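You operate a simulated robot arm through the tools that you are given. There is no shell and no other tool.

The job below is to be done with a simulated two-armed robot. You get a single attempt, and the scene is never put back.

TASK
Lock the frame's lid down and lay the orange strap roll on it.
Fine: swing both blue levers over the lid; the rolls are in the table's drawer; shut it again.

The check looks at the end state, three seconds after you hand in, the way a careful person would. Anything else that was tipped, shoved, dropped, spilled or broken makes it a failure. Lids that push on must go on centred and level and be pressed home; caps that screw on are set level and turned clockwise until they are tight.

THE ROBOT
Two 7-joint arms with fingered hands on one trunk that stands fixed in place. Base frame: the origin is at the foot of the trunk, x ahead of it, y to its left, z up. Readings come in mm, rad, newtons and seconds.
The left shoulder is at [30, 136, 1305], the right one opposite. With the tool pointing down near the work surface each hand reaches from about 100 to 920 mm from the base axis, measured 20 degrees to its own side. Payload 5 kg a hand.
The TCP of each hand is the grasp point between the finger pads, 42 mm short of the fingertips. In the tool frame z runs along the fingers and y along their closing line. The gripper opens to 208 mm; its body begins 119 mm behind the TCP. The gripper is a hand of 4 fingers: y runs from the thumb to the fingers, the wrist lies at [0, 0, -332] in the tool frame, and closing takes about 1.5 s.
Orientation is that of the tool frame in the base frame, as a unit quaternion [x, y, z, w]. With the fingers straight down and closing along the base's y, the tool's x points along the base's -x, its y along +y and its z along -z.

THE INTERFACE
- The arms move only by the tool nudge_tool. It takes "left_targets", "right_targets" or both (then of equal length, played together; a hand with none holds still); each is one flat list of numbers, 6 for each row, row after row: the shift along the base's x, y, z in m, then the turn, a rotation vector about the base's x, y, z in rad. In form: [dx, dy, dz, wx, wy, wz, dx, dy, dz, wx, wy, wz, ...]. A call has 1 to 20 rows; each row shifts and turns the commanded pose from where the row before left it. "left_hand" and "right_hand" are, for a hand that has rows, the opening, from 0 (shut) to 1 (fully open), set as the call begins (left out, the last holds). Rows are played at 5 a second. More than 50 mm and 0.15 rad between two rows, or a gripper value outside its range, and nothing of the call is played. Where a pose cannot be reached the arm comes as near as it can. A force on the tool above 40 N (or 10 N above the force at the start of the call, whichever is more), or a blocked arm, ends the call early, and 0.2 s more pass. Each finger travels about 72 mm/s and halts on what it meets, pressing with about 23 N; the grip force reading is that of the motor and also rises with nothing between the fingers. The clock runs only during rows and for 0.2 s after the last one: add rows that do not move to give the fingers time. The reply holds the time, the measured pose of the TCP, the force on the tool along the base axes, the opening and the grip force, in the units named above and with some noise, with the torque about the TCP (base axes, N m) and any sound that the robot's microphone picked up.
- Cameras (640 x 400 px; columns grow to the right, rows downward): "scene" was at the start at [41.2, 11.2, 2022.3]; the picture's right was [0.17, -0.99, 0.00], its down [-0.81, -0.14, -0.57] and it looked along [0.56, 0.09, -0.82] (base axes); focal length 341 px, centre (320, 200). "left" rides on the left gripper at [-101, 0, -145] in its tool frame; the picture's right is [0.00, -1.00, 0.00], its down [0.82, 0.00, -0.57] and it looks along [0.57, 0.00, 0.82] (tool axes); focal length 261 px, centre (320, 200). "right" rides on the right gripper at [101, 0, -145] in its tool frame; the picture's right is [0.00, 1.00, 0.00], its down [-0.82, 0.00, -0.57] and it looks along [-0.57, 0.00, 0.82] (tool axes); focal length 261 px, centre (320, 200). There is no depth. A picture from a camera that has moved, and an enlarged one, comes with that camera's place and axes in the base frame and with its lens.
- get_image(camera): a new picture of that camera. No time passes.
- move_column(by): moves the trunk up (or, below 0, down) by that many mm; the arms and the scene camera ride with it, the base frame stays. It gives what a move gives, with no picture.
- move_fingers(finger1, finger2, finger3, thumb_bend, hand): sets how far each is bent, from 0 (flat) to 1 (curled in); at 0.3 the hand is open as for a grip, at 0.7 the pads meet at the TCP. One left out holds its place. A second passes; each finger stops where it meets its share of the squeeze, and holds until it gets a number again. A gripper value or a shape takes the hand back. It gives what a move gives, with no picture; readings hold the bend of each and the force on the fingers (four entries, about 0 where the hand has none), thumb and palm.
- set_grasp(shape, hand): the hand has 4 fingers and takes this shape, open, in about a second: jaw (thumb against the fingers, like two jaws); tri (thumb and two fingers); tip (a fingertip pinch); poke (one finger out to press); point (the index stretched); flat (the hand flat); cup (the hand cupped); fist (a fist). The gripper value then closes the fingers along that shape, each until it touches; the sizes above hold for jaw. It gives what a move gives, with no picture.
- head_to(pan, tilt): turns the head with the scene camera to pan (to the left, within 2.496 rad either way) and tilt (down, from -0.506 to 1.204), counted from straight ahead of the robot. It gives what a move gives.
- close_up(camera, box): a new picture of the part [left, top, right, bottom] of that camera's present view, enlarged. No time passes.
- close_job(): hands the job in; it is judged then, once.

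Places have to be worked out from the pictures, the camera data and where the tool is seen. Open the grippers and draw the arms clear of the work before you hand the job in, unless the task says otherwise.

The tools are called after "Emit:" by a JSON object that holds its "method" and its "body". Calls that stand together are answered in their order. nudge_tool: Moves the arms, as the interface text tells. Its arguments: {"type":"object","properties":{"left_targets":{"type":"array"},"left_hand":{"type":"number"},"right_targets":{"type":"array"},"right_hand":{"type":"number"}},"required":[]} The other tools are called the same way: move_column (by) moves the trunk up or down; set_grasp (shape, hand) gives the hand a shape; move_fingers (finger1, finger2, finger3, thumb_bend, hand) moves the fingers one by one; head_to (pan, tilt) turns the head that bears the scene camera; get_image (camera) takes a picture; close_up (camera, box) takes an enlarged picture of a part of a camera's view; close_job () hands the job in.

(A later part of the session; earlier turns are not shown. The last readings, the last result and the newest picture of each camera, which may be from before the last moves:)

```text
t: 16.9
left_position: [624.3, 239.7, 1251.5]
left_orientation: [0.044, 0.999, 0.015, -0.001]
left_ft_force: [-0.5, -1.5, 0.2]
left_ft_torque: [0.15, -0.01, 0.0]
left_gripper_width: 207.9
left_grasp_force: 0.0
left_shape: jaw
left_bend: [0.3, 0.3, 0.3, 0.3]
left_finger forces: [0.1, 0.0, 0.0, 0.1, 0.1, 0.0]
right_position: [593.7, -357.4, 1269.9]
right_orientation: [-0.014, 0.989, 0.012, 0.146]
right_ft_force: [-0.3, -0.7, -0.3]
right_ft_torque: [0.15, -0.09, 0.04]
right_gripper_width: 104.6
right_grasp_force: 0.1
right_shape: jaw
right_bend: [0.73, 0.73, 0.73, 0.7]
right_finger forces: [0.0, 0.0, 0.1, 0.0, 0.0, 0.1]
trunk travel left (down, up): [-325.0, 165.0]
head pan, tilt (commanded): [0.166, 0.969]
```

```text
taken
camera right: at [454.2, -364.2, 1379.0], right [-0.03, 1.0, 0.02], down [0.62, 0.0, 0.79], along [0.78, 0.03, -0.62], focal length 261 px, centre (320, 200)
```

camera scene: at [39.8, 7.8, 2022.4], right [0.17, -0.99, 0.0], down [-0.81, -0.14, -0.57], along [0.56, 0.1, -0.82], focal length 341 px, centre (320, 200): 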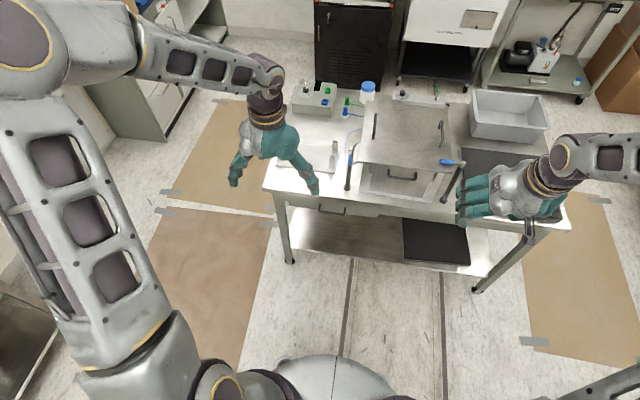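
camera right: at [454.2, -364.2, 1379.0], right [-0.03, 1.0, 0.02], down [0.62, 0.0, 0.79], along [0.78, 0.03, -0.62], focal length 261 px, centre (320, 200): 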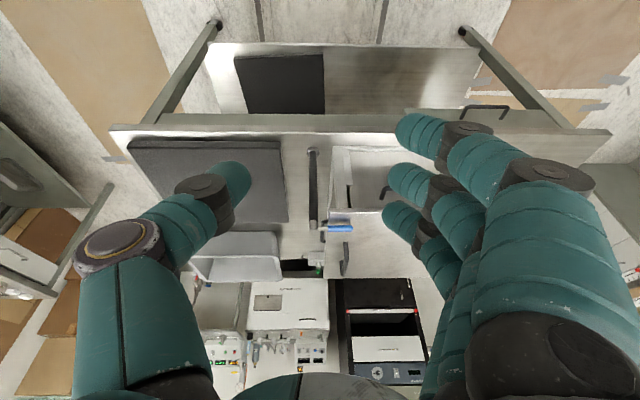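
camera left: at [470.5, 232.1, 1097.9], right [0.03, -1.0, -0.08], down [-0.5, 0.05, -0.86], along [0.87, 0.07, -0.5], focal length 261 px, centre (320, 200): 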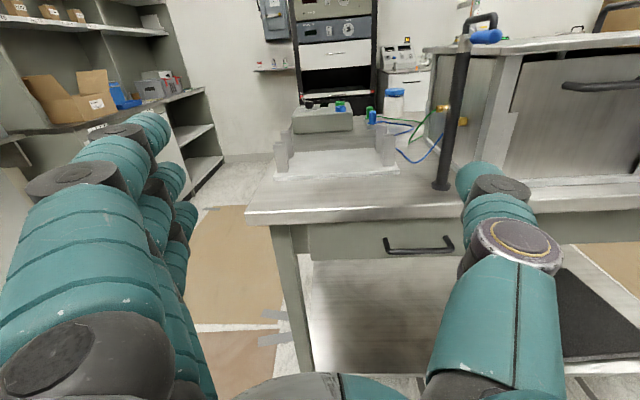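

The right lever now lies across the lid. I move the left hand over the left lever (pivot ≈ (904, 40)), half open, with its fingers to go on the outer side.

Emit:
{"method": "nudge_tool", "body": {"left_targets": [0.031, -0.033, 0, -0.005, 0, 0.0147, 0.031, -0.033, 0, -0.005, 0, 0.0147, 0.031, -0.033, 0, -0.005, 0, 0.0147, 0.031, -0.033, 0, -0.005, 0, 0.0147, 0.031, -0.033, 0, -0.005, 0, 0.0147, 0.031, -0.033, 0, -0.005, 0, 0.0147, 0, 0, 0, 0, 0, 0, 0, 0, 0, 0, 0, 0], "left_hand": 0.5}}

Emit:
{"method": "get_image", "body": {"camera": "left"}}

Emit:
{"method": "close_up", "body": {"camera": "scene", "box": [260, 80, 480, 220]}}

Emit:
{"method": "get_image", "body": {"camera": "right"}}

```text
t: 18.7
left_position: [810.2, 43.5, 1248.1]
left_orientation: [-0.001, 1.0, -0.002, 0.001]
left_ft_force: [0.1, -0.2, -0.5]
left_ft_torque: [0.03, 0.03, 0.01]
left_gripper_width: 104.8
left_grasp_force: 0.1
left_shape: jaw
left_bend: [0.73, 0.73, 0.73, 0.7]
left_finger forces: [0.0, 0.0, 0.0, 0.0, 0.1, 0.1]
right_position: [594.3, -356.2, 1270.8]
right_orientation: [-0.013, 0.989, 0.009, 0.146]
right_ft_force: [-0.3, -0.1, -0.3]
right_ft_torque: [0.02, 0.06, 0.04]
right_gripper_width: 104.4
right_grasp_force: 0.1
right_shape: jaw
right_bend: [0.73, 0.73, 0.73, 0.7]
right_finger forces: [0.0, 0.1, 0.1, 0.1, 0.0, 0.1]
trunk travel left (down, up): [-325.0, 165.0]
head pan, tilt (commanded): [0.166, 0.969]
```

```text
taken
camera left: at [912.2, 43.4, 1394.1], right [0.01, -1.0, 0.0], down [-0.82, 0.0, 0.57], along [-0.57, -0.01, -0.82], focal length 261 px, centre (320, 200)
```

left: 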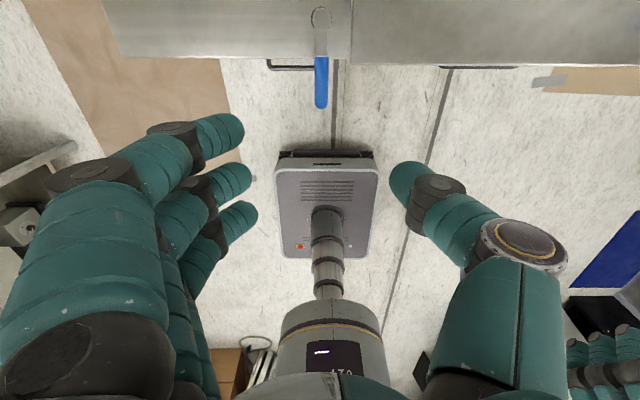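

```text
2.86 times, centred on (370, 150) of scene
camera zoom: at [41.9, 10.6, 2022.3], right [0.17, -0.99, 0.0], down [-0.81, -0.14, -0.57], along [0.56, 0.09, -0.82], focal length 973 px, centre (177, 343)
```

zoom: 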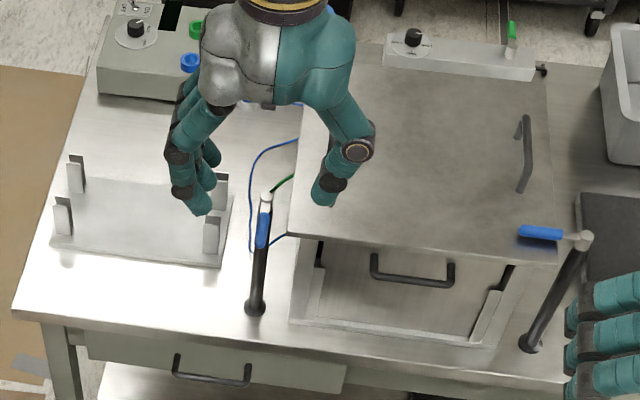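

```text
taken
camera right: at [455.8, -362.5, 1379.1], right [-0.02, 1.0, 0.02], down [0.62, 0.0, 0.78], along [0.78, 0.03, -0.62], focal length 261 px, centre (320, 200)
```

right: 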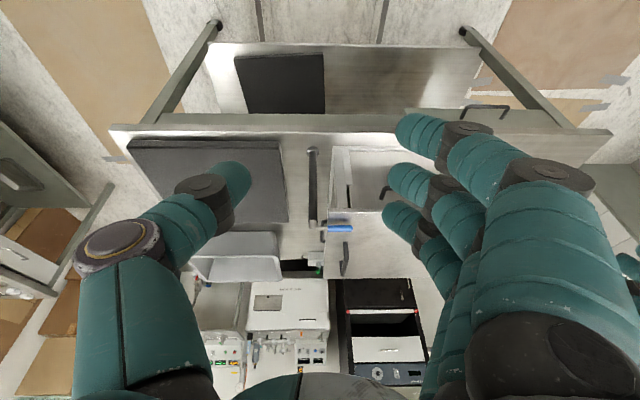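

The lever lies between the left thumb and fingers (pivot ≈ (906, 42), tip at x ≈ 829). I lower the hand around it.

Emit:
{"method": "nudge_tool", "body": {"left_targets": [0.001, 0, -0.029, 0, 0, 0, 0.001, 0, -0.029, 0, 0, 0, 0.001, 0, -0.029, 0, 0, 0, 0.001, 0, -0.029, 0, 0, 0, 0, 0, 0, 0, 0, 0]}}

Emit:
{"method": "get_image", "body": {"camera": "left"}}

Emit:
{"method": "close_up", "body": {"camera": "scene", "box": [260, 80, 480, 220]}}

```text
t: 19.9
left_position: [812.7, 45.6, 1133.0]
left_orientation: [-0.001, 1.0, -0.002, 0.001]
left_ft_force: [-0.7, 0.1, 0.0]
left_ft_torque: [0.03, -0.01, -0.02]
left_gripper_width: 104.6
left_grasp_force: 0.1
left_shape: jaw
left_bend: [0.73, 0.73, 0.73, 0.7]
left_finger forces: [0.0, 0.1, 0.0, 0.0, 0.0, 0.1]
right_position: [593.7, -354.8, 1271.1]
right_orientation: [-0.014, 0.989, 0.01, 0.146]
right_ft_force: [-0.3, 0.2, 0.1]
right_ft_torque: [0.03, -0.04, 0.02]
right_gripper_width: 104.3
right_grasp_force: 0.0
right_shape: jaw
right_bend: [0.73, 0.73, 0.73, 0.7]
right_finger forces: [0.0, 0.1, 0.0, 0.0, 0.0, 0.0]
trunk travel left (down, up): [-325.0, 165.0]
head pan, tilt (commanded): [0.166, 0.969]
```

```text
taken
camera left: at [914.5, 46.1, 1279.3], right [0.01, -1.0, 0.0], down [-0.82, 0.0, 0.57], along [-0.57, -0.01, -0.82], focal length 261 px, centre (320, 200)
```

left: 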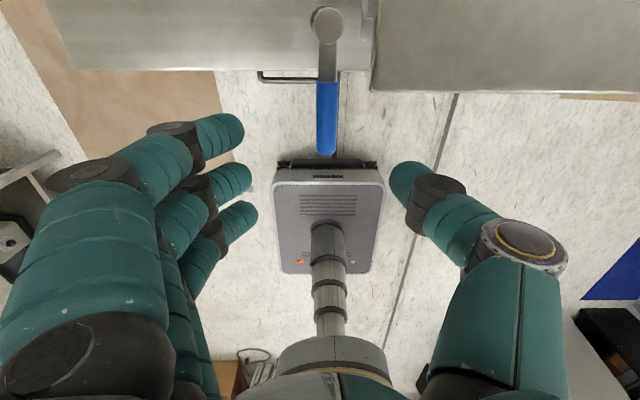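

```text
2.86 times, centred on (370, 150) of scene
camera zoom: at [40.3, 10.7, 2022.4], right [0.17, -0.99, 0.0], down [-0.81, -0.14, -0.57], along [0.56, 0.09, -0.82], focal length 973 px, centre (177, 343)
```

zoom: 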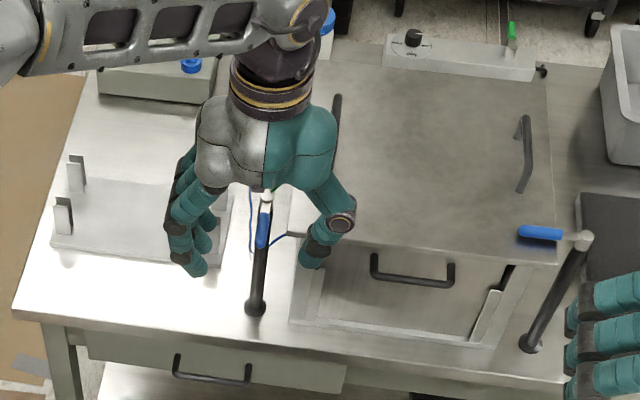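

No contact yet and the lever is well framed. I sweep the fingers inwards along the arc, about 60° first.

Emit:
{"method": "nudge_tool", "body": {"left_targets": [0.003, -0.025, 0, 0, 0, 0, 0.002, -0.025, 0, 0, 0, 0, -0.002, -0.016, 0, 0, 0, 0, -0.001, -0.016, 0, 0, 0, 0, 0.006, -0.014, 0, 0, 0, 0, 0.007, -0.015, 0, 0, 0, 0, 0, 0, 0, 0, 0, 0]}}

Emit:
{"method": "get_image", "body": {"camera": "left"}}

Emit:
{"method": "close_up", "body": {"camera": "scene", "box": [260, 80, 480, 220]}}

```text
t: 21.5
left_position: [827.9, -66.3, 1133.7]
left_orientation: [-0.001, 1.0, -0.002, 0.0]
left_ft_force: [0.5, 0.6, 0.5]
left_ft_torque: [-0.05, -0.03, 0.02]
left_gripper_width: 104.6
left_grasp_force: 0.1
left_shape: jaw
left_bend: [0.73, 0.73, 0.73, 0.7]
left_finger forces: [0.1, 0.0, 0.0, 0.1, 0.0, 0.1]
right_position: [593.3, -355.5, 1272.2]
right_orientation: [-0.014, 0.989, 0.009, 0.147]
right_ft_force: [-0.3, 0.2, 0.6]
right_ft_torque: [-0.02, -0.01, 0.0]
right_gripper_width: 104.4
right_grasp_force: 0.1
right_shape: jaw
right_bend: [0.73, 0.73, 0.73, 0.7]
right_finger forces: [0.0, 0.0, 0.0, 0.1, 0.0, 0.1]
trunk travel left (down, up): [-325.0, 165.0]
head pan, tilt (commanded): [0.166, 0.969]
```

```text
taken
camera left: at [930.1, -65.8, 1278.5], right [0.01, -1.0, 0.0], down [-0.82, 0.0, 0.57], along [-0.57, -0.01, -0.82], focal length 261 px, centre (320, 200)
```

left: 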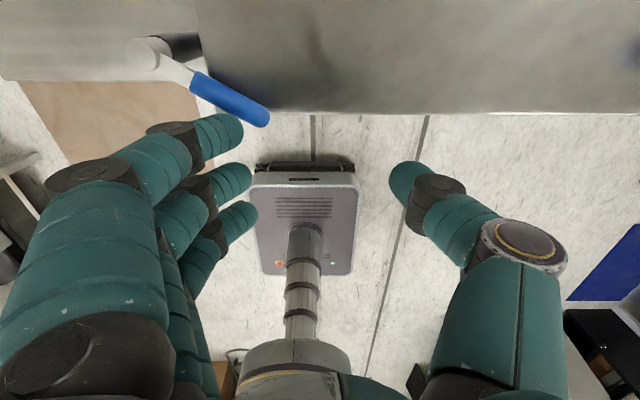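

```text
2.86 times, centred on (370, 150) of scene
camera zoom: at [40.9, 12.0, 2022.3], right [0.17, -0.99, 0.0], down [-0.81, -0.14, -0.57], along [0.56, 0.09, -0.82], focal length 973 px, centre (177, 343)
```

zoom: 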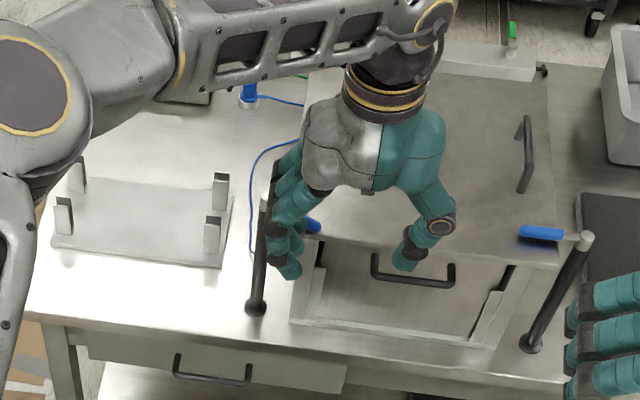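

The left lever has turned about 55°. I continue the arc towards the stop.

Emit:
{"method": "nudge_tool", "body": {"left_targets": [0.009, -0.007, 0, 0, 0, 0, 0.009, -0.006, 0, 0, 0, 0, 0.008, -0.005, 0, 0, 0, 0, 0.006, -0.002, 0, 0, 0, 0, 0, 0, 0, 0, 0, 0]}}

Emit:
{"method": "get_image", "body": {"camera": "left"}}

```text
t: 22.7
left_position: [858.7, -87.5, 1134.3]
left_orientation: [-0.001, 1.0, -0.002, -0.001]
left_ft_force: [-19.0, 2.3, 1.8]
left_ft_torque: [0.18, 0.61, 1.35]
left_gripper_width: 105.6
left_grasp_force: 0.2
left_shape: jaw
left_bend: [0.72, 0.73, 0.73, 0.7]
left_finger forces: [16.8, 0.0, 0.1, 0.1, 0.1, 0.0]
right_position: [592.4, -355.5, 1271.8]
right_orientation: [-0.013, 0.989, 0.01, 0.147]
right_ft_force: [-0.6, 0.8, -0.6]
right_ft_torque: [0.02, -0.02, -0.01]
right_gripper_width: 104.5
right_grasp_force: 0.1
right_shape: jaw
right_bend: [0.73, 0.73, 0.73, 0.7]
right_finger forces: [0.1, 0.0, 0.1, 0.0, 0.0, 0.0]
trunk travel left (down, up): [-325.0, 165.0]
head pan, tilt (commanded): [0.166, 0.969]
```

```text
taken
camera left: at [960.9, -86.4, 1279.6], right [0.01, -1.0, 0.0], down [-0.82, 0.0, 0.57], along [-0.57, -0.01, -0.82], focal length 261 px, centre (320, 200)
```

left: 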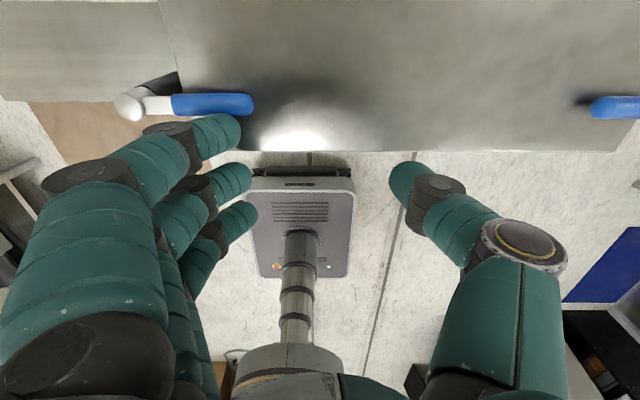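

The lever met its stop (19 N) and both blue arms now lie in line across the lid. I back the left hand off, lift it, and bring it out in front of the drawer.

Emit:
{"method": "nudge_tool", "body": {"left_targets": [-0.012, 0, 0, 0, 0, 0, -0.014, 0, 0, 0, 0, 0, -0.02, 0, 0.03, 0, 0, 0, -0.02, 0, 0.03, 0, 0, 0, -0.02, 0, 0.03, 0, 0, 0, -0.02, 0, 0.03, 0, 0, 0, -0.02, 0.035, 0, 0, 0, 0, -0.02, 0.035, 0, 0, 0, 0, -0.02, 0.035, 0, 0, 0, 0, -0.02, 0.035, 0, 0, 0, 0, -0.02, 0.035, 0, 0, 0, 0, -0.02, 0.035, 0, 0, 0, 0, 0, 0, 0, 0, 0, 0]}}

Emit:
{"method": "get_image", "body": {"camera": "scene"}}

Emit:
{"method": "close_up", "body": {"camera": "scene", "box": [330, 80, 480, 220]}}

```text
t: 25.5
left_position: [636.1, 122.4, 1252.2]
left_orientation: [0.0, 1.0, -0.002, 0.0]
left_ft_force: [0.3, -0.9, -0.6]
left_ft_torque: [0.11, 0.05, -0.01]
left_gripper_width: 104.4
left_grasp_force: 0.1
left_shape: jaw
left_bend: [0.73, 0.73, 0.73, 0.7]
left_finger forces: [0.1, 0.0, 0.0, 0.0, 0.1, 0.0]
right_position: [595.1, -357.0, 1270.4]
right_orientation: [-0.013, 0.989, 0.011, 0.146]
right_ft_force: [1.0, 0.1, 0.4]
right_ft_torque: [0.08, 0.05, 0.02]
right_gripper_width: 104.4
right_grasp_force: 0.1
right_shape: jaw
right_bend: [0.73, 0.73, 0.73, 0.7]
right_finger forces: [0.0, 0.1, 0.0, 0.0, 0.0, 0.1]
trunk travel left (down, up): [-325.0, 165.0]
head pan, tilt (commanded): [0.166, 0.969]
```

```text
taken
camera scene: at [42.6, 9.5, 2022.2], right [0.17, -0.99, 0.0], down [-0.81, -0.14, -0.57], along [0.56, 0.09, -0.82], focal length 341 px, centre (320, 200)
```

scene: 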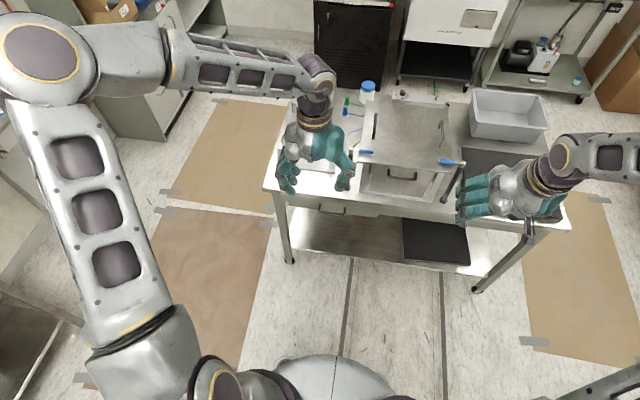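

```text
2.86 times, centred on (405, 150) of scene
camera zoom: at [42.6, 9.5, 2022.2], right [0.17, -0.99, 0.0], down [-0.81, -0.14, -0.57], along [0.56, 0.09, -0.82], focal length 973 px, centre (77, 343)
```

zoom: 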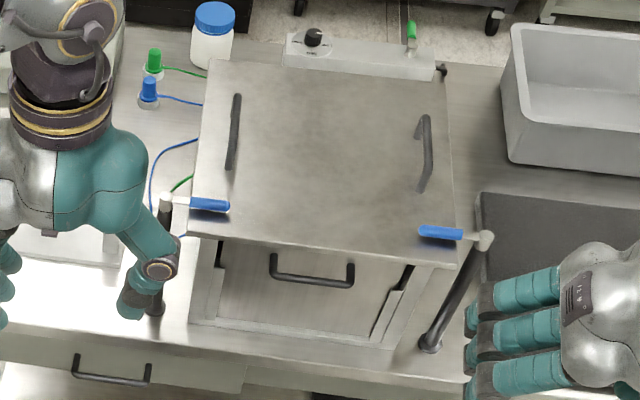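

Both levers are locked. Next the drawer: I lower the trunk 150 mm so the arms sit better for work at z ≈ 780.

Emit:
{"method": "move_column", "body": {"by": -150}}

Emit:
{"method": "nudge_tool", "body": {"left_targets": [0.0158, -0.002, -0.0402, 0, -0.1, 0, 0.0154, -0.002, -0.037, 0, -0.1, 0, 0.0148, -0.002, -0.0337, 0, -0.1, 0, 0.0138, -0.002, -0.0305, 0, -0.1, 0, 0.0126, -0.002, -0.0275, 0, -0.1, 0, 0.0109, -0.002, -0.0245, 0, -0.1, 0, 0.0091, -0.002, -0.0218, 0, -0.1, 0], "left_hand": 0.5}}

Emit:
{"method": "get_image", "body": {"camera": "scene"}}

```text
t: 27.2
left_position: [635.9, 122.3, 1104.2]
left_orientation: [-0.001, 1.0, -0.002, 0.0]
left_ft_force: [-0.4, 0.0, -1.3]
left_ft_torque: [-0.03, 0.0, -0.03]
left_gripper_width: 104.4
left_grasp_force: 0.0
left_shape: jaw
left_bend: [0.73, 0.73, 0.73, 0.7]
left_finger forces: [0.0, 0.0, 0.1, 0.0, 0.1, 0.0]
right_position: [593.5, -355.6, 1122.2]
right_orientation: [-0.014, 0.989, 0.009, 0.146]
right_ft_force: [0.3, 0.8, 0.4]
right_ft_torque: [-0.01, -0.04, -0.02]
right_gripper_width: 104.7
right_grasp_force: 0.0
right_shape: jaw
right_bend: [0.73, 0.73, 0.73, 0.7]
right_finger forces: [0.0, 0.1, 0.0, 0.1, 0.1, 0.1]
trunk travel left (down, up): [-175.0, 315.0]
head pan, tilt (commanded): [0.166, 0.969]
```

```text
t: 28.9
left_position: [728.5, 110.3, 887.3]
left_orientation: [0.0, 0.939, -0.003, 0.343]
left_ft_force: [0.4, 0.3, 1.7]
left_ft_torque: [0.01, 0.14, -0.02]
left_gripper_width: 104.5
left_grasp_force: 0.0
left_shape: jaw
left_bend: [0.73, 0.73, 0.73, 0.7]
left_finger forces: [0.0, 0.0, 0.0, 0.0, 0.0, 0.0]
right_position: [594.0, -354.9, 1120.3]
right_orientation: [-0.014, 0.989, 0.01, 0.146]
right_ft_force: [0.8, 0.3, 0.6]
right_ft_torque: [-0.06, 0.06, -0.02]
right_gripper_width: 104.2
right_grasp_force: 0.1
right_shape: jaw
right_bend: [0.73, 0.73, 0.73, 0.7]
right_finger forces: [0.0, 0.1, 0.0, 0.0, 0.0, 0.0]
trunk travel left (down, up): [-175.0, 315.0]
head pan, tilt (commanded): [0.166, 0.969]
```

```text
taken
camera scene: at [42.3, 11.7, 1872.2], right [0.17, -0.99, 0.0], down [-0.81, -0.14, -0.57], along [0.56, 0.09, -0.82], focal length 341 px, centre (320, 200)
```

scene: 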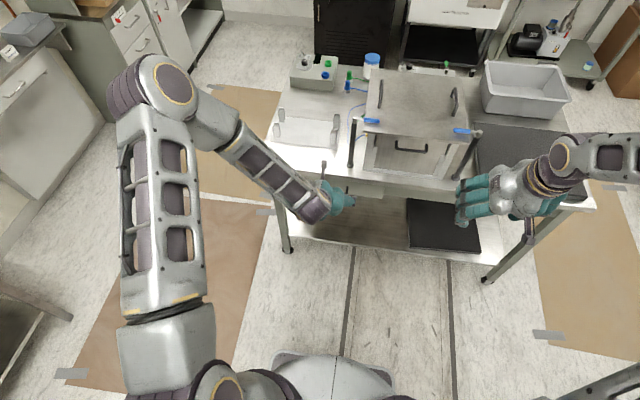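

The left arm follows without trouble, now tilted 40° forward. I finish the tilt to near-horizontal in front of the handle.

Emit:
{"method": "nudge_tool", "body": {"left_targets": [0.0069, -0.002, -0.0193, 0, -0.1, 0, 0.0045, -0.002, -0.017, 0, -0.1, 0, 0.002, -0.002, -0.0149, 0, -0.1, 0, -0.0009, -0.002, -0.0131, 0, -0.1, 0, -0.0038, -0.002, -0.0116, 0, -0.1, 0, -0.0069, -0.002, -0.0104, 0, -0.1, 0, -0.0101, -0.002, -0.0095, 0, -0.1, 0, 0, 0, 0, 0, 0, 0]}}

Emit:
{"method": "get_image", "body": {"camera": "scene"}}

Emit:
{"method": "get_image", "body": {"camera": "left"}}

```text
t: 30.6
left_position: [720.0, 94.7, 791.8]
left_orientation: [0.001, 0.765, -0.003, 0.644]
left_ft_force: [0.6, -0.8, -0.4]
left_ft_torque: [-0.02, -0.01, 0.01]
left_gripper_width: 104.5
left_grasp_force: 0.1
left_shape: jaw
left_bend: [0.73, 0.73, 0.73, 0.7]
left_finger forces: [0.0, 0.0, 0.1, 0.0, 0.1, 0.0]
right_position: [594.8, -354.6, 1121.5]
right_orientation: [-0.013, 0.989, 0.009, 0.147]
right_ft_force: [0.1, 0.4, 0.8]
right_ft_torque: [-0.01, -0.03, -0.02]
right_gripper_width: 104.6
right_grasp_force: 0.0
right_shape: jaw
right_bend: [0.73, 0.73, 0.73, 0.7]
right_finger forces: [0.0, 0.0, 0.1, 0.0, 0.0, 0.0]
trunk travel left (down, up): [-175.0, 315.0]
head pan, tilt (commanded): [0.166, 0.969]
```

```text
taken
camera scene: at [41.1, 11.1, 1872.4], right [0.17, -0.99, 0.0], down [-0.81, -0.14, -0.57], along [0.56, 0.09, -0.82], focal length 341 px, centre (320, 200)
```

scene: 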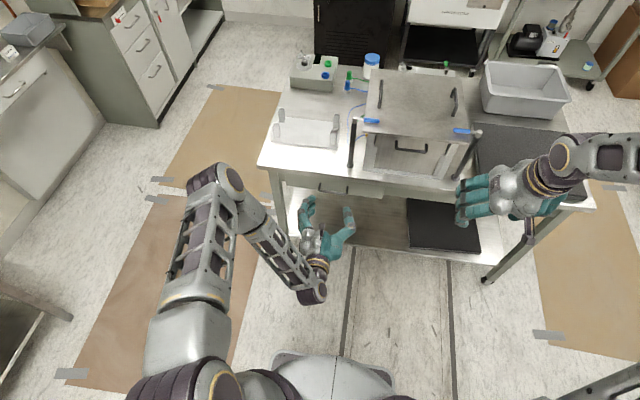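

```text
taken
camera left: at [595.1, 96.6, 916.2], right [0.0, -1.0, 0.01], down [-0.7, 0.0, -0.71], along [0.71, -0.01, -0.7], focal length 261 px, centre (320, 200)
```

left: 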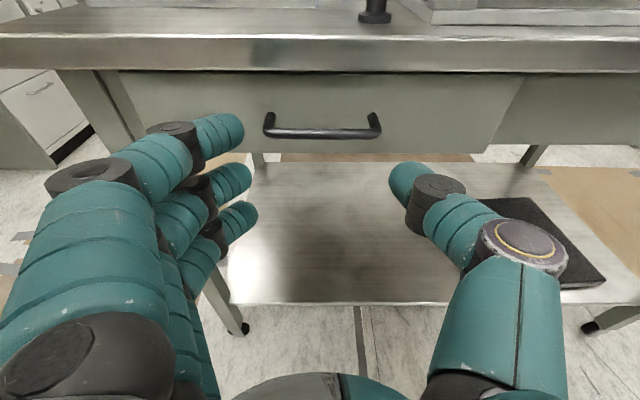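

The handle bar is confirmed at about (824, 94, 783), spanning y 38–150, with the drawer face at x ≈ 861. I roll the hand a quarter turn so the fingers come over the bar and the thumb under it.

Emit:
{"method": "nudge_tool", "body": {"left_targets": [0, 0, 0, 0.1407, 0, -0.0243, 0, 0, 0, 0.1407, 0, -0.0243, 0, 0, 0, 0.1407, 0, -0.0243, 0, 0, 0, 0.1407, 0, -0.0243, 0, 0, 0, 0.1407, 0, -0.0243, 0, 0, 0, 0.1407, 0, -0.0243, 0, 0, 0, 0.1407, 0, -0.0243, 0, 0, 0, 0.1407, 0, -0.0243, 0, 0, 0, 0.1407, 0, -0.0243, 0, 0, 0, 0.1407, 0, -0.0243, 0, 0, 0, 0.1407, 0, -0.0243, 0, 0, 0, 0, 0, 0]}}

Emit:
{"method": "get_image", "body": {"camera": "scene"}}

Emit:
{"method": "get_image", "body": {"camera": "left"}}

```text
t: 33.2
left_position: [719.1, 96.6, 791.0]
left_orientation: [0.541, 0.542, 0.455, 0.454]
left_ft_force: [0.0, -0.2, 0.0]
left_ft_torque: [-0.04, -0.02, -0.01]
left_gripper_width: 104.6
left_grasp_force: 0.0
left_shape: jaw
left_bend: [0.73, 0.73, 0.73, 0.7]
left_finger forces: [0.0, 0.0, 0.1, 0.1, 0.0, 0.1]
right_position: [594.4, -354.9, 1122.0]
right_orientation: [-0.013, 0.989, 0.009, 0.147]
right_ft_force: [0.2, 0.3, 0.7]
right_ft_torque: [-0.02, 0.04, 0.01]
right_gripper_width: 104.6
right_grasp_force: 0.1
right_shape: jaw
right_bend: [0.73, 0.73, 0.73, 0.7]
right_finger forces: [0.1, 0.1, 0.1, 0.0, 0.0, 0.0]
trunk travel left (down, up): [-175.0, 315.0]
head pan, tilt (commanded): [0.166, 0.969]
```

```text
taken
camera scene: at [41.3, 11.6, 1872.3], right [0.17, -0.99, 0.0], down [-0.81, -0.14, -0.57], along [0.56, 0.09, -0.82], focal length 341 px, centre (320, 200)
```

scene: 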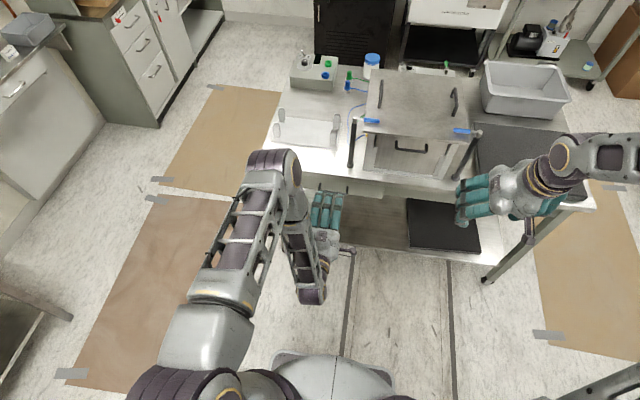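

```text
taken
camera left: at [577.5, -5.1, 817.3], right [-0.17, 0.0, -0.98], down [-0.56, 0.82, 0.1], along [0.81, 0.57, -0.15], focal length 261 px, centre (320, 200)
```

left: 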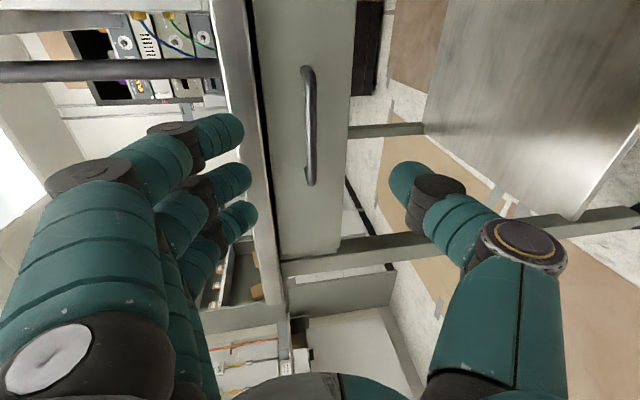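

The hand is rolled with fingers above and thumb below. I narrow the opening to about 50 mm and advance to the bar, stopping short of the drawer face.

Emit:
{"method": "nudge_tool", "body": {"left_targets": [0, 0, -0.005, 0, 0, 0, 0, 0, -0.006, 0, 0, 0, 0.016, -0.001, 0, 0, 0, 0, 0.016, -0.001, 0, 0, 0, 0, 0.016, -0.001, 0, 0, 0, 0, 0.016, 0, 0, 0, 0, 0, 0.012, 0, 0, 0, 0, 0, 0, 0, 0, 0, 0, 0], "left_hand": 0.24}}

Emit:
{"method": "get_image", "body": {"camera": "left"}}

Emit:
{"method": "close_up", "body": {"camera": "scene", "box": [240, 140, 400, 260]}}

```text
t: 35.0
left_position: [795.0, 92.3, 779.8]
left_orientation: [0.542, 0.543, 0.453, 0.454]
left_ft_force: [0.0, -0.7, 0.8]
left_ft_torque: [-0.01, -0.02, -0.02]
left_gripper_width: 50.4
left_grasp_force: 0.1
left_shape: jaw
left_bend: [0.73, 0.73, 0.73, 0.7]
left_finger forces: [0.1, 0.0, 0.1, 0.0, 0.1, 0.0]
right_position: [594.7, -355.1, 1122.0]
right_orientation: [-0.013, 0.989, 0.01, 0.146]
right_ft_force: [0.4, 0.1, 0.5]
right_ft_torque: [0.03, 0.01, 0.03]
right_gripper_width: 104.4
right_grasp_force: 0.1
right_shape: jaw
right_bend: [0.73, 0.73, 0.73, 0.7]
right_finger forces: [0.0, 0.0, 0.0, 0.0, 0.1, 0.0]
trunk travel left (down, up): [-175.0, 315.0]
head pan, tilt (commanded): [0.166, 0.969]
```

```text
taken
camera left: at [654.4, -8.6, 806.6], right [-0.17, -0.01, -0.98], down [-0.56, 0.82, 0.09], along [0.81, 0.57, -0.15], focal length 261 px, centre (320, 200)
```

left: 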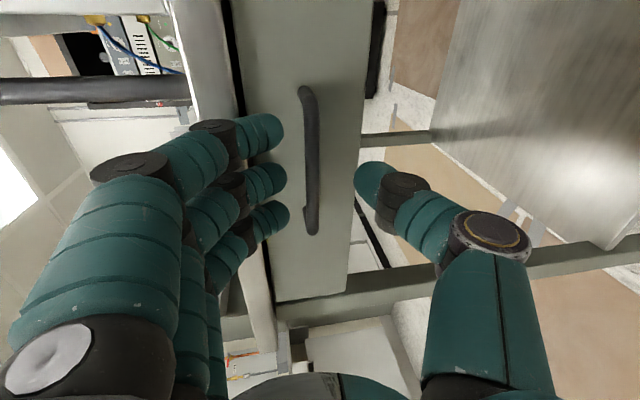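

```text
3.33 times, centred on (320, 200) of scene
camera zoom: at [41.2, 11.1, 1872.3], right [0.17, -0.99, 0.0], down [-0.81, -0.14, -0.57], along [0.56, 0.09, -0.82], focal length 1136 px, centre (320, 200)
```

zoom: 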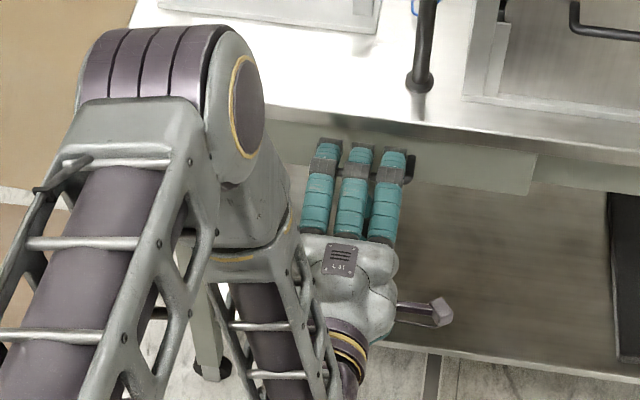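

The bar lies between fingertips and thumb. I advance 6 mm more and close on it.

Emit:
{"method": "nudge_tool", "body": {"left_targets": [0.006, 0, 0, 0, 0, 0, 0, 0, 0, 0, 0, 0]}}

Emit:
{"method": "nudge_tool", "body": {"left_targets": [0, 0, 0, 0, 0, 0, 0, 0, 0, 0, 0, 0, 0, 0, 0, 0, 0, 0, 0, 0, 0, 0, 0, 0, 0, 0, 0, 0, 0, 0], "left_hand": 0.0}}

Emit:
{"method": "get_image", "body": {"camera": "left"}}

```text
t: 35.6
left_position: [802.1, 92.0, 779.8]
left_orientation: [0.541, 0.543, 0.454, 0.455]
left_ft_force: [-0.3, 0.1, 0.1]
left_ft_torque: [0.03, 0.02, 0.0]
left_gripper_width: 50.7
left_grasp_force: 0.0
left_shape: jaw
left_bend: [0.73, 0.73, 0.73, 0.7]
left_finger forces: [0.1, 0.1, 0.0, 0.1, 0.0, 0.1]
right_position: [595.4, -355.8, 1120.5]
right_orientation: [-0.013, 0.989, 0.008, 0.146]
right_ft_force: [-0.2, -0.6, -0.4]
right_ft_torque: [-0.01, 0.04, 0.03]
right_gripper_width: 104.3
right_grasp_force: 0.0
right_shape: jaw
right_bend: [0.73, 0.73, 0.73, 0.7]
right_finger forces: [0.0, 0.1, 0.1, 0.1, 0.0, 0.1]
trunk travel left (down, up): [-175.0, 315.0]
head pan, tilt (commanded): [0.166, 0.969]
```

```text
t: 36.9
left_position: [801.2, 92.0, 780.7]
left_orientation: [0.541, 0.542, 0.455, 0.455]
left_ft_force: [1.8, 0.4, 1.3]
left_ft_torque: [-0.03, -0.09, 0.01]
left_gripper_width: 5.0
left_grasp_force: 22.9
left_shape: jaw
left_bend: [0.71, 0.71, 0.71, 0.7]
left_finger forces: [6.4, 6.7, 6.5, 0.0, 19.2, 0.1]
right_position: [594.5, -356.2, 1121.1]
right_orientation: [-0.014, 0.989, 0.01, 0.147]
right_ft_force: [0.1, -1.0, -0.5]
right_ft_torque: [0.02, -0.01, 0.0]
right_gripper_width: 104.3
right_grasp_force: 0.0
right_shape: jaw
right_bend: [0.73, 0.73, 0.73, 0.7]
right_finger forces: [0.0, 0.0, 0.0, 0.0, 0.1, 0.0]
trunk travel left (down, up): [-175.0, 315.0]
head pan, tilt (commanded): [0.166, 0.969]
```

```text
taken
camera left: at [660.0, -8.4, 806.7], right [-0.17, -0.01, -0.98], down [-0.56, 0.82, 0.09], along [0.81, 0.57, -0.15], focal length 261 px, centre (320, 200)
```

left: 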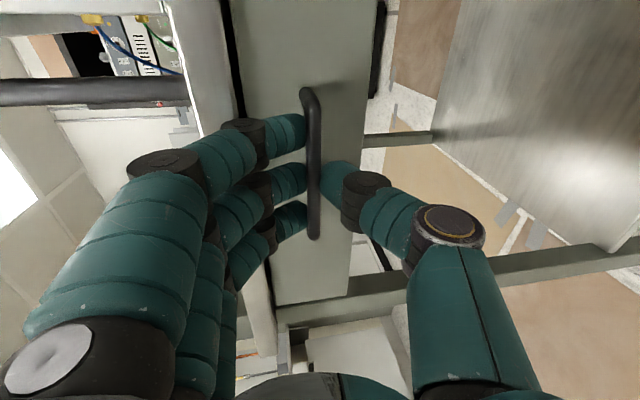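

The bar is held (fingers 6.5 N each, thumb 19 N). I pull the drawer slowly toward the robot, first 50 mm.

Emit:
{"method": "nudge_tool", "body": {"left_targets": [-0.008, 0, 0, 0, 0, 0, -0.01, 0, 0, 0, 0, 0, -0.015, 0, 0, 0, 0, 0, -0.017, 0, 0, 0, 0, 0, 0, 0, 0, 0, 0, 0]}}

Emit:
{"method": "get_image", "body": {"camera": "left"}}

Emit:
{"method": "close_up", "body": {"camera": "scene", "box": [240, 140, 400, 260]}}

```text
t: 38.0
left_position: [751.9, 91.8, 780.0]
left_orientation: [0.542, 0.543, 0.453, 0.455]
left_ft_force: [-1.0, -1.4, -1.0]
left_ft_torque: [-0.02, -0.02, -0.05]
left_gripper_width: 5.1
left_grasp_force: 22.8
left_shape: jaw
left_bend: [0.71, 0.71, 0.71, 0.7]
left_finger forces: [6.2, 6.4, 6.3, 0.0, 21.0, 0.0]
right_position: [594.0, -355.2, 1121.2]
right_orientation: [-0.013, 0.989, 0.01, 0.147]
right_ft_force: [0.2, 0.1, -0.1]
right_ft_torque: [-0.03, 0.01, 0.02]
right_gripper_width: 104.1
right_grasp_force: 0.1
right_shape: jaw
right_bend: [0.73, 0.73, 0.73, 0.7]
right_finger forces: [0.0, 0.1, 0.0, 0.1, 0.1, 0.0]
trunk travel left (down, up): [-175.0, 315.0]
head pan, tilt (commanded): [0.166, 0.969]
```

```text
taken
camera left: at [609.9, -8.3, 806.9], right [-0.17, -0.01, -0.98], down [-0.56, 0.82, 0.09], along [0.81, 0.57, -0.15], focal length 261 px, centre (320, 200)
```

left: 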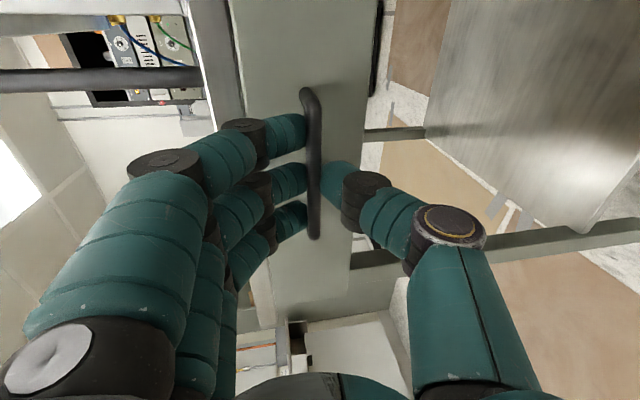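

```text
3.33 times, centred on (320, 200) of scene
camera zoom: at [41.3, 11.0, 1872.3], right [0.17, -0.99, 0.0], down [-0.81, -0.14, -0.57], along [0.56, 0.09, -0.82], focal length 1136 px, centre (320, 200)
```

zoom: 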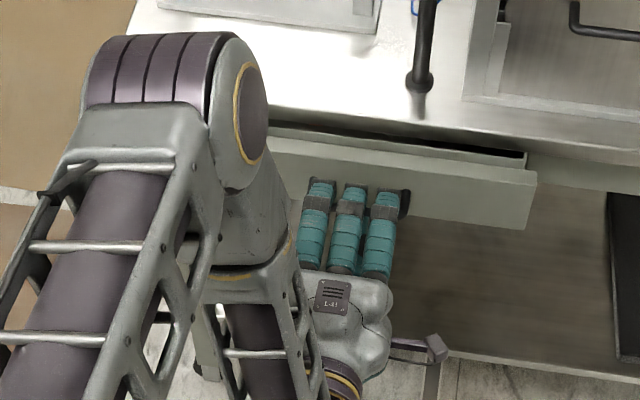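

The drawer follows smoothly. I pull another 130 mm and look inside.

Emit:
{"method": "nudge_tool", "body": {"left_targets": [-0.018, 0, 0, 0, 0, 0, -0.018, 0, 0, 0, 0, 0, -0.018, 0, 0, 0, 0, 0, -0.019, 0, 0, 0, 0, 0, -0.019, 0, 0, 0, 0, 0, -0.019, 0, 0, 0, 0, 0, -0.019, 0, 0, 0, 0, 0, 0, 0, 0, 0, 0, 0]}}

Emit:
{"method": "get_image", "body": {"camera": "scene"}}

Emit:
{"method": "close_up", "body": {"camera": "scene", "box": [240, 140, 420, 270]}}

```text
t: 39.9
left_position: [620.3, 93.4, 779.5]
left_orientation: [0.542, 0.542, 0.454, 0.455]
left_ft_force: [-0.7, -8.0, 8.1]
left_ft_torque: [0.03, -0.24, -0.18]
left_gripper_width: 4.9
left_grasp_force: 23.6
left_shape: jaw
left_bend: [0.71, 0.71, 0.71, 0.7]
left_finger forces: [7.4, 7.7, 7.7, 0.1, 18.4, 0.1]
right_position: [594.9, -356.7, 1120.3]
right_orientation: [-0.013, 0.989, 0.01, 0.146]
right_ft_force: [0.6, 1.0, -0.1]
right_ft_torque: [-0.03, 0.02, 0.02]
right_gripper_width: 104.5
right_grasp_force: 0.0
right_shape: jaw
right_bend: [0.73, 0.73, 0.73, 0.7]
right_finger forces: [0.0, 0.0, 0.0, 0.1, 0.0, 0.0]
trunk travel left (down, up): [-175.0, 315.0]
head pan, tilt (commanded): [0.166, 0.969]
```

```text
taken
camera scene: at [40.7, 10.3, 1872.4], right [0.17, -0.99, 0.0], down [-0.81, -0.14, -0.57], along [0.56, 0.09, -0.82], focal length 341 px, centre (320, 200)
```

scene: 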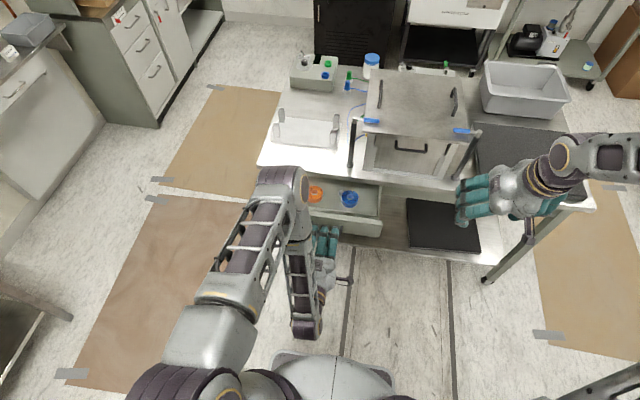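

```text
3.08 times, centred on (330, 205) of scene
camera zoom: at [40.7, 10.3, 1872.4], right [0.17, -0.99, 0.0], down [-0.81, -0.14, -0.57], along [0.56, 0.09, -0.82], focal length 1048 px, centre (289, 185)
```

zoom: 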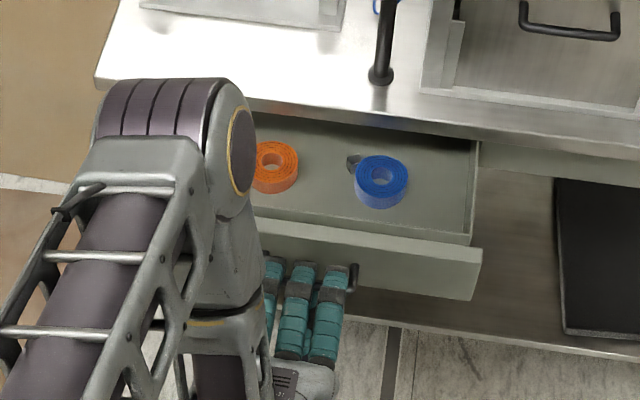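

The orange roll is visible near (819, 162) and a blue one near (823, 21), but the orange one is close under the table edge. I pull the drawer out a bit further.

Emit:
{"method": "nudge_tool", "body": {"left_targets": [-0.015, 0, 0, 0, 0, 0, -0.015, 0, 0, 0, 0, 0, -0.015, 0, 0, 0, 0, 0, -0.015, 0, 0, 0, 0, 0, -0.015, 0, 0, 0, 0, 0, 0, 0, 0, 0, 0, 0]}}

Emit:
{"method": "close_up", "body": {"camera": "scene", "box": [220, 140, 420, 285]}}

```text
t: 40.4
left_position: [595.0, 104.8, 774.5]
left_orientation: [0.534, 0.554, 0.453, 0.451]
left_ft_force: [-1.6, -13.6, 16.5]
left_ft_torque: [0.89, -0.71, 0.23]
left_gripper_width: 5.0
left_grasp_force: 23.5
left_shape: jaw
left_bend: [0.71, 0.71, 0.71, 0.72]
left_finger forces: [6.8, 7.7, 22.9, 0.0, 12.4, 0.0]
right_position: [593.6, -354.9, 1121.8]
right_orientation: [-0.014, 0.989, 0.011, 0.146]
right_ft_force: [0.7, 0.5, 0.6]
right_ft_torque: [-0.11, 0.05, -0.03]
right_gripper_width: 104.2
right_grasp_force: 0.1
right_shape: jaw
right_bend: [0.73, 0.73, 0.73, 0.7]
right_finger forces: [0.1, 0.0, 0.0, 0.0, 0.1, 0.0]
trunk travel left (down, up): [-175.0, 315.0]
head pan, tilt (commanded): [0.166, 0.969]
stopped in row 2 (left hand): the force on the tool passed its limit at 64 N (the readings are from after the stop); the commanded pose is now the measured one
```

```text
2.76 times, centred on (320, 212) of scene
camera zoom: at [39.6, 10.0, 1872.4], right [0.16, -0.99, 0.0], down [-0.81, -0.14, -0.57], along [0.56, 0.09, -0.82], focal length 940 px, centre (320, 166)
```

zoom: 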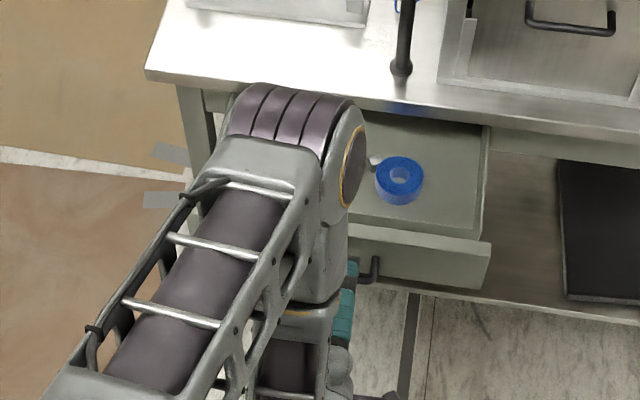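

The pull stopped at 64 N because the arm ran near its limit (the hand was dragged sideways), while the drawer itself came along. I release the bar with the hand opened moderately and look.

Emit:
{"method": "nudge_tool", "body": {"left_targets": [0, 0, 0, 0, 0, 0, 0, 0, 0, 0, 0, 0, 0, 0, 0, 0, 0, 0, 0, 0, 0, 0, 0, 0], "left_hand": 0.3}}

Emit:
{"method": "get_image", "body": {"camera": "left"}}

Emit:
{"method": "get_image", "body": {"camera": "scene"}}

Emit:
{"method": "get_image", "body": {"camera": "right"}}

```text
t: 41.4
left_position: [594.8, 107.9, 770.5]
left_orientation: [0.534, 0.556, 0.453, 0.448]
left_ft_force: [0.2, -0.1, -0.1]
left_ft_torque: [0.01, 0.01, -0.03]
left_gripper_width: 61.7
left_grasp_force: 0.1
left_shape: jaw
left_bend: [0.73, 0.73, 0.73, 0.7]
left_finger forces: [0.1, 0.0, 0.1, 0.0, 0.0, 0.0]
right_position: [594.2, -354.2, 1121.7]
right_orientation: [-0.014, 0.989, 0.009, 0.147]
right_ft_force: [-0.5, -1.0, 0.0]
right_ft_torque: [-0.05, -0.02, -0.02]
right_gripper_width: 104.4
right_grasp_force: 0.0
right_shape: jaw
right_bend: [0.73, 0.73, 0.73, 0.7]
right_finger forces: [0.0, 0.0, 0.0, 0.0, 0.1, 0.1]
trunk travel left (down, up): [-175.0, 315.0]
head pan, tilt (commanded): [0.166, 0.969]
```

```text
taken
camera left: at [456.5, 3.2, 801.0], right [-0.19, -0.02, -0.98], down [-0.58, 0.81, 0.09], along [0.79, 0.59, -0.17], focal length 261 px, centre (320, 200)
```

left: 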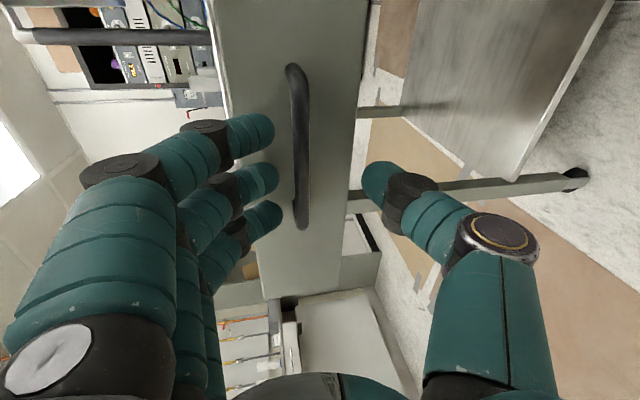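

```text
taken
camera scene: at [41.2, 11.4, 1872.3], right [0.17, -0.99, 0.0], down [-0.81, -0.14, -0.57], along [0.56, 0.09, -0.82], focal length 341 px, centre (320, 200)
```

scene: 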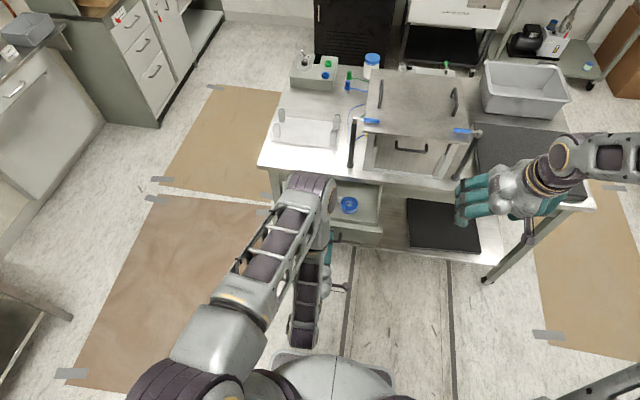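

```text
taken
camera right: at [455.9, -360.8, 1229.7], right [-0.03, 1.0, 0.02], down [0.62, 0.0, 0.79], along [0.79, 0.03, -0.62], focal length 261 px, centre (320, 200)
```

right: 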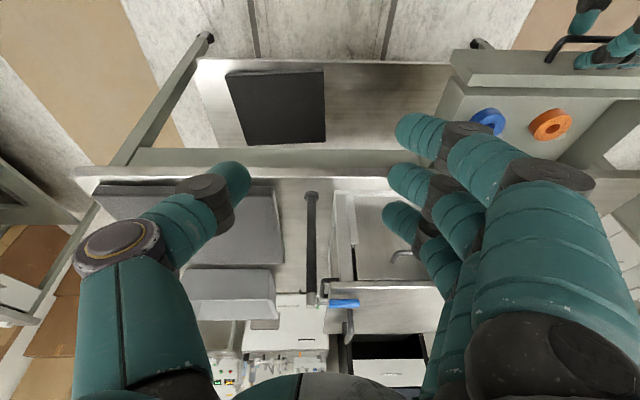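

The bar is free in the open hand; the drawer came out about 195–220 mm in all. I withdraw the left hand backward while pitching it down, which also relieves its folded wrist.

Emit:
{"method": "nudge_tool", "body": {"left_targets": [-0.012, 0, 0.006, 0, 0.08, 0, -0.012, 0, 0.006, 0, 0.1, 0, -0.012, 0, 0.006, 0, 0.1, 0, -0.012, 0, 0.008, 0, 0.1, 0, -0.01, 0, 0.01, 0, 0.1, 0, 0, 0, 0, 0, 0, 0]}}

Emit:
{"method": "get_image", "body": {"camera": "left"}}

Emit:
{"method": "get_image", "body": {"camera": "scene"}}

```text
t: 42.8
left_position: [537.8, 106.1, 807.3]
left_orientation: [0.627, 0.647, 0.312, 0.303]
left_ft_force: [0.1, 0.7, 0.1]
left_ft_torque: [-0.02, 0.02, 0.02]
left_gripper_width: 61.9
left_grasp_force: 0.2
left_shape: jaw
left_bend: [0.73, 0.73, 0.73, 0.7]
left_finger forces: [0.0, 0.0, 0.0, 0.0, 0.0, 0.0]
right_position: [594.9, -354.7, 1120.6]
right_orientation: [-0.014, 0.989, 0.011, 0.147]
right_ft_force: [0.2, 0.5, -0.4]
right_ft_torque: [0.03, 0.06, 0.01]
right_gripper_width: 104.4
right_grasp_force: 0.0
right_shape: jaw
right_bend: [0.73, 0.73, 0.73, 0.7]
right_finger forces: [0.0, 0.0, 0.1, 0.0, 0.0, 0.0]
trunk travel left (down, up): [-175.0, 315.0]
head pan, tilt (commanded): [0.166, 0.969]
```

```text
taken
camera left: at [428.9, 2.2, 898.3], right [-0.62, -0.02, -0.78], down [-0.47, 0.81, 0.35], along [0.62, 0.59, -0.51], focal length 261 px, centre (320, 200)
```

left: 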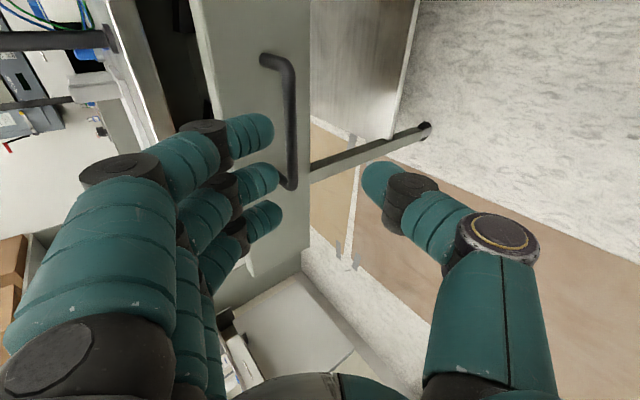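

```text
taken
camera scene: at [41.8, 11.0, 1872.2], right [0.17, -0.99, 0.0], down [-0.81, -0.14, -0.57], along [0.56, 0.09, -0.82], focal length 341 px, centre (320, 200)
```

scene: 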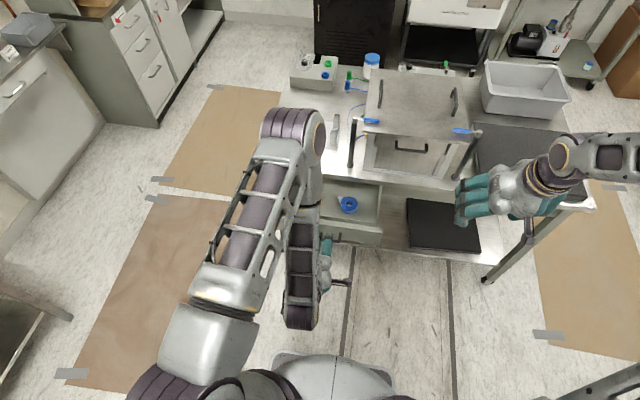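

The hand is free of the handle. I raise it and bring it to fingers-down above the drawer's front.

Emit:
{"method": "nudge_tool", "body": {"left_targets": [0.003, 0.008, 0.0276, 0, 0.1285, 0, 0.003, 0.008, 0.0276, 0, 0.1285, 0, 0.003, 0.008, 0.0276, 0, 0.1285, 0, 0.003, 0.008, 0.0276, 0, 0.1285, 0, 0.003, 0.008, 0.0276, 0, 0.1285, 0, 0.003, 0.008, 0.0276, 0, 0.1285, 0, 0.003, 0.008, 0.0276, 0, 0.1285, 0, 0, 0, 0, 0, 0, 0]}}

Emit:
{"method": "get_image", "body": {"camera": "scene"}}

```text
t: 44.6
left_position: [558.7, 161.6, 1003.5]
left_orientation: [0.7, 0.714, 0.009, -0.008]
left_ft_force: [-0.2, -0.5, 0.1]
left_ft_torque: [0.03, -0.05, 0.01]
left_gripper_width: 62.3
left_grasp_force: 0.1
left_shape: jaw
left_bend: [0.73, 0.73, 0.73, 0.7]
left_finger forces: [0.1, 0.0, 0.0, 0.1, 0.0, 0.0]
right_position: [593.1, -353.8, 1120.9]
right_orientation: [-0.015, 0.989, 0.012, 0.147]
right_ft_force: [-0.7, -0.4, 0.0]
right_ft_torque: [0.03, -0.02, 0.03]
right_gripper_width: 104.3
right_grasp_force: 0.0
right_shape: jaw
right_bend: [0.73, 0.73, 0.73, 0.7]
right_finger forces: [0.0, 0.1, 0.0, 0.0, 0.1, 0.0]
trunk travel left (down, up): [-175.0, 315.0]
head pan, tilt (commanded): [0.166, 0.969]
```

```text
taken
camera scene: at [40.7, 10.6, 1872.3], right [0.17, -0.99, 0.0], down [-0.81, -0.14, -0.57], along [0.56, 0.09, -0.82], focal length 341 px, centre (320, 200)
```

scene: 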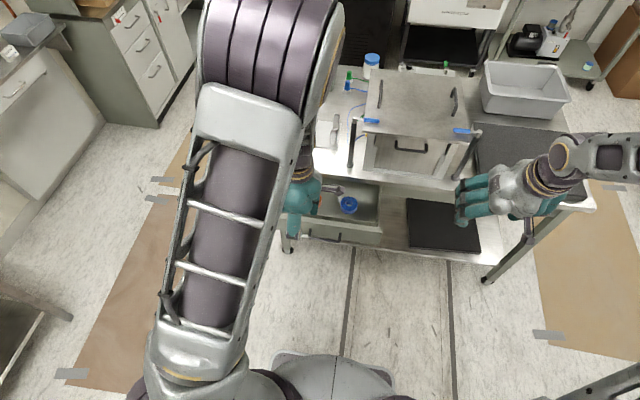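

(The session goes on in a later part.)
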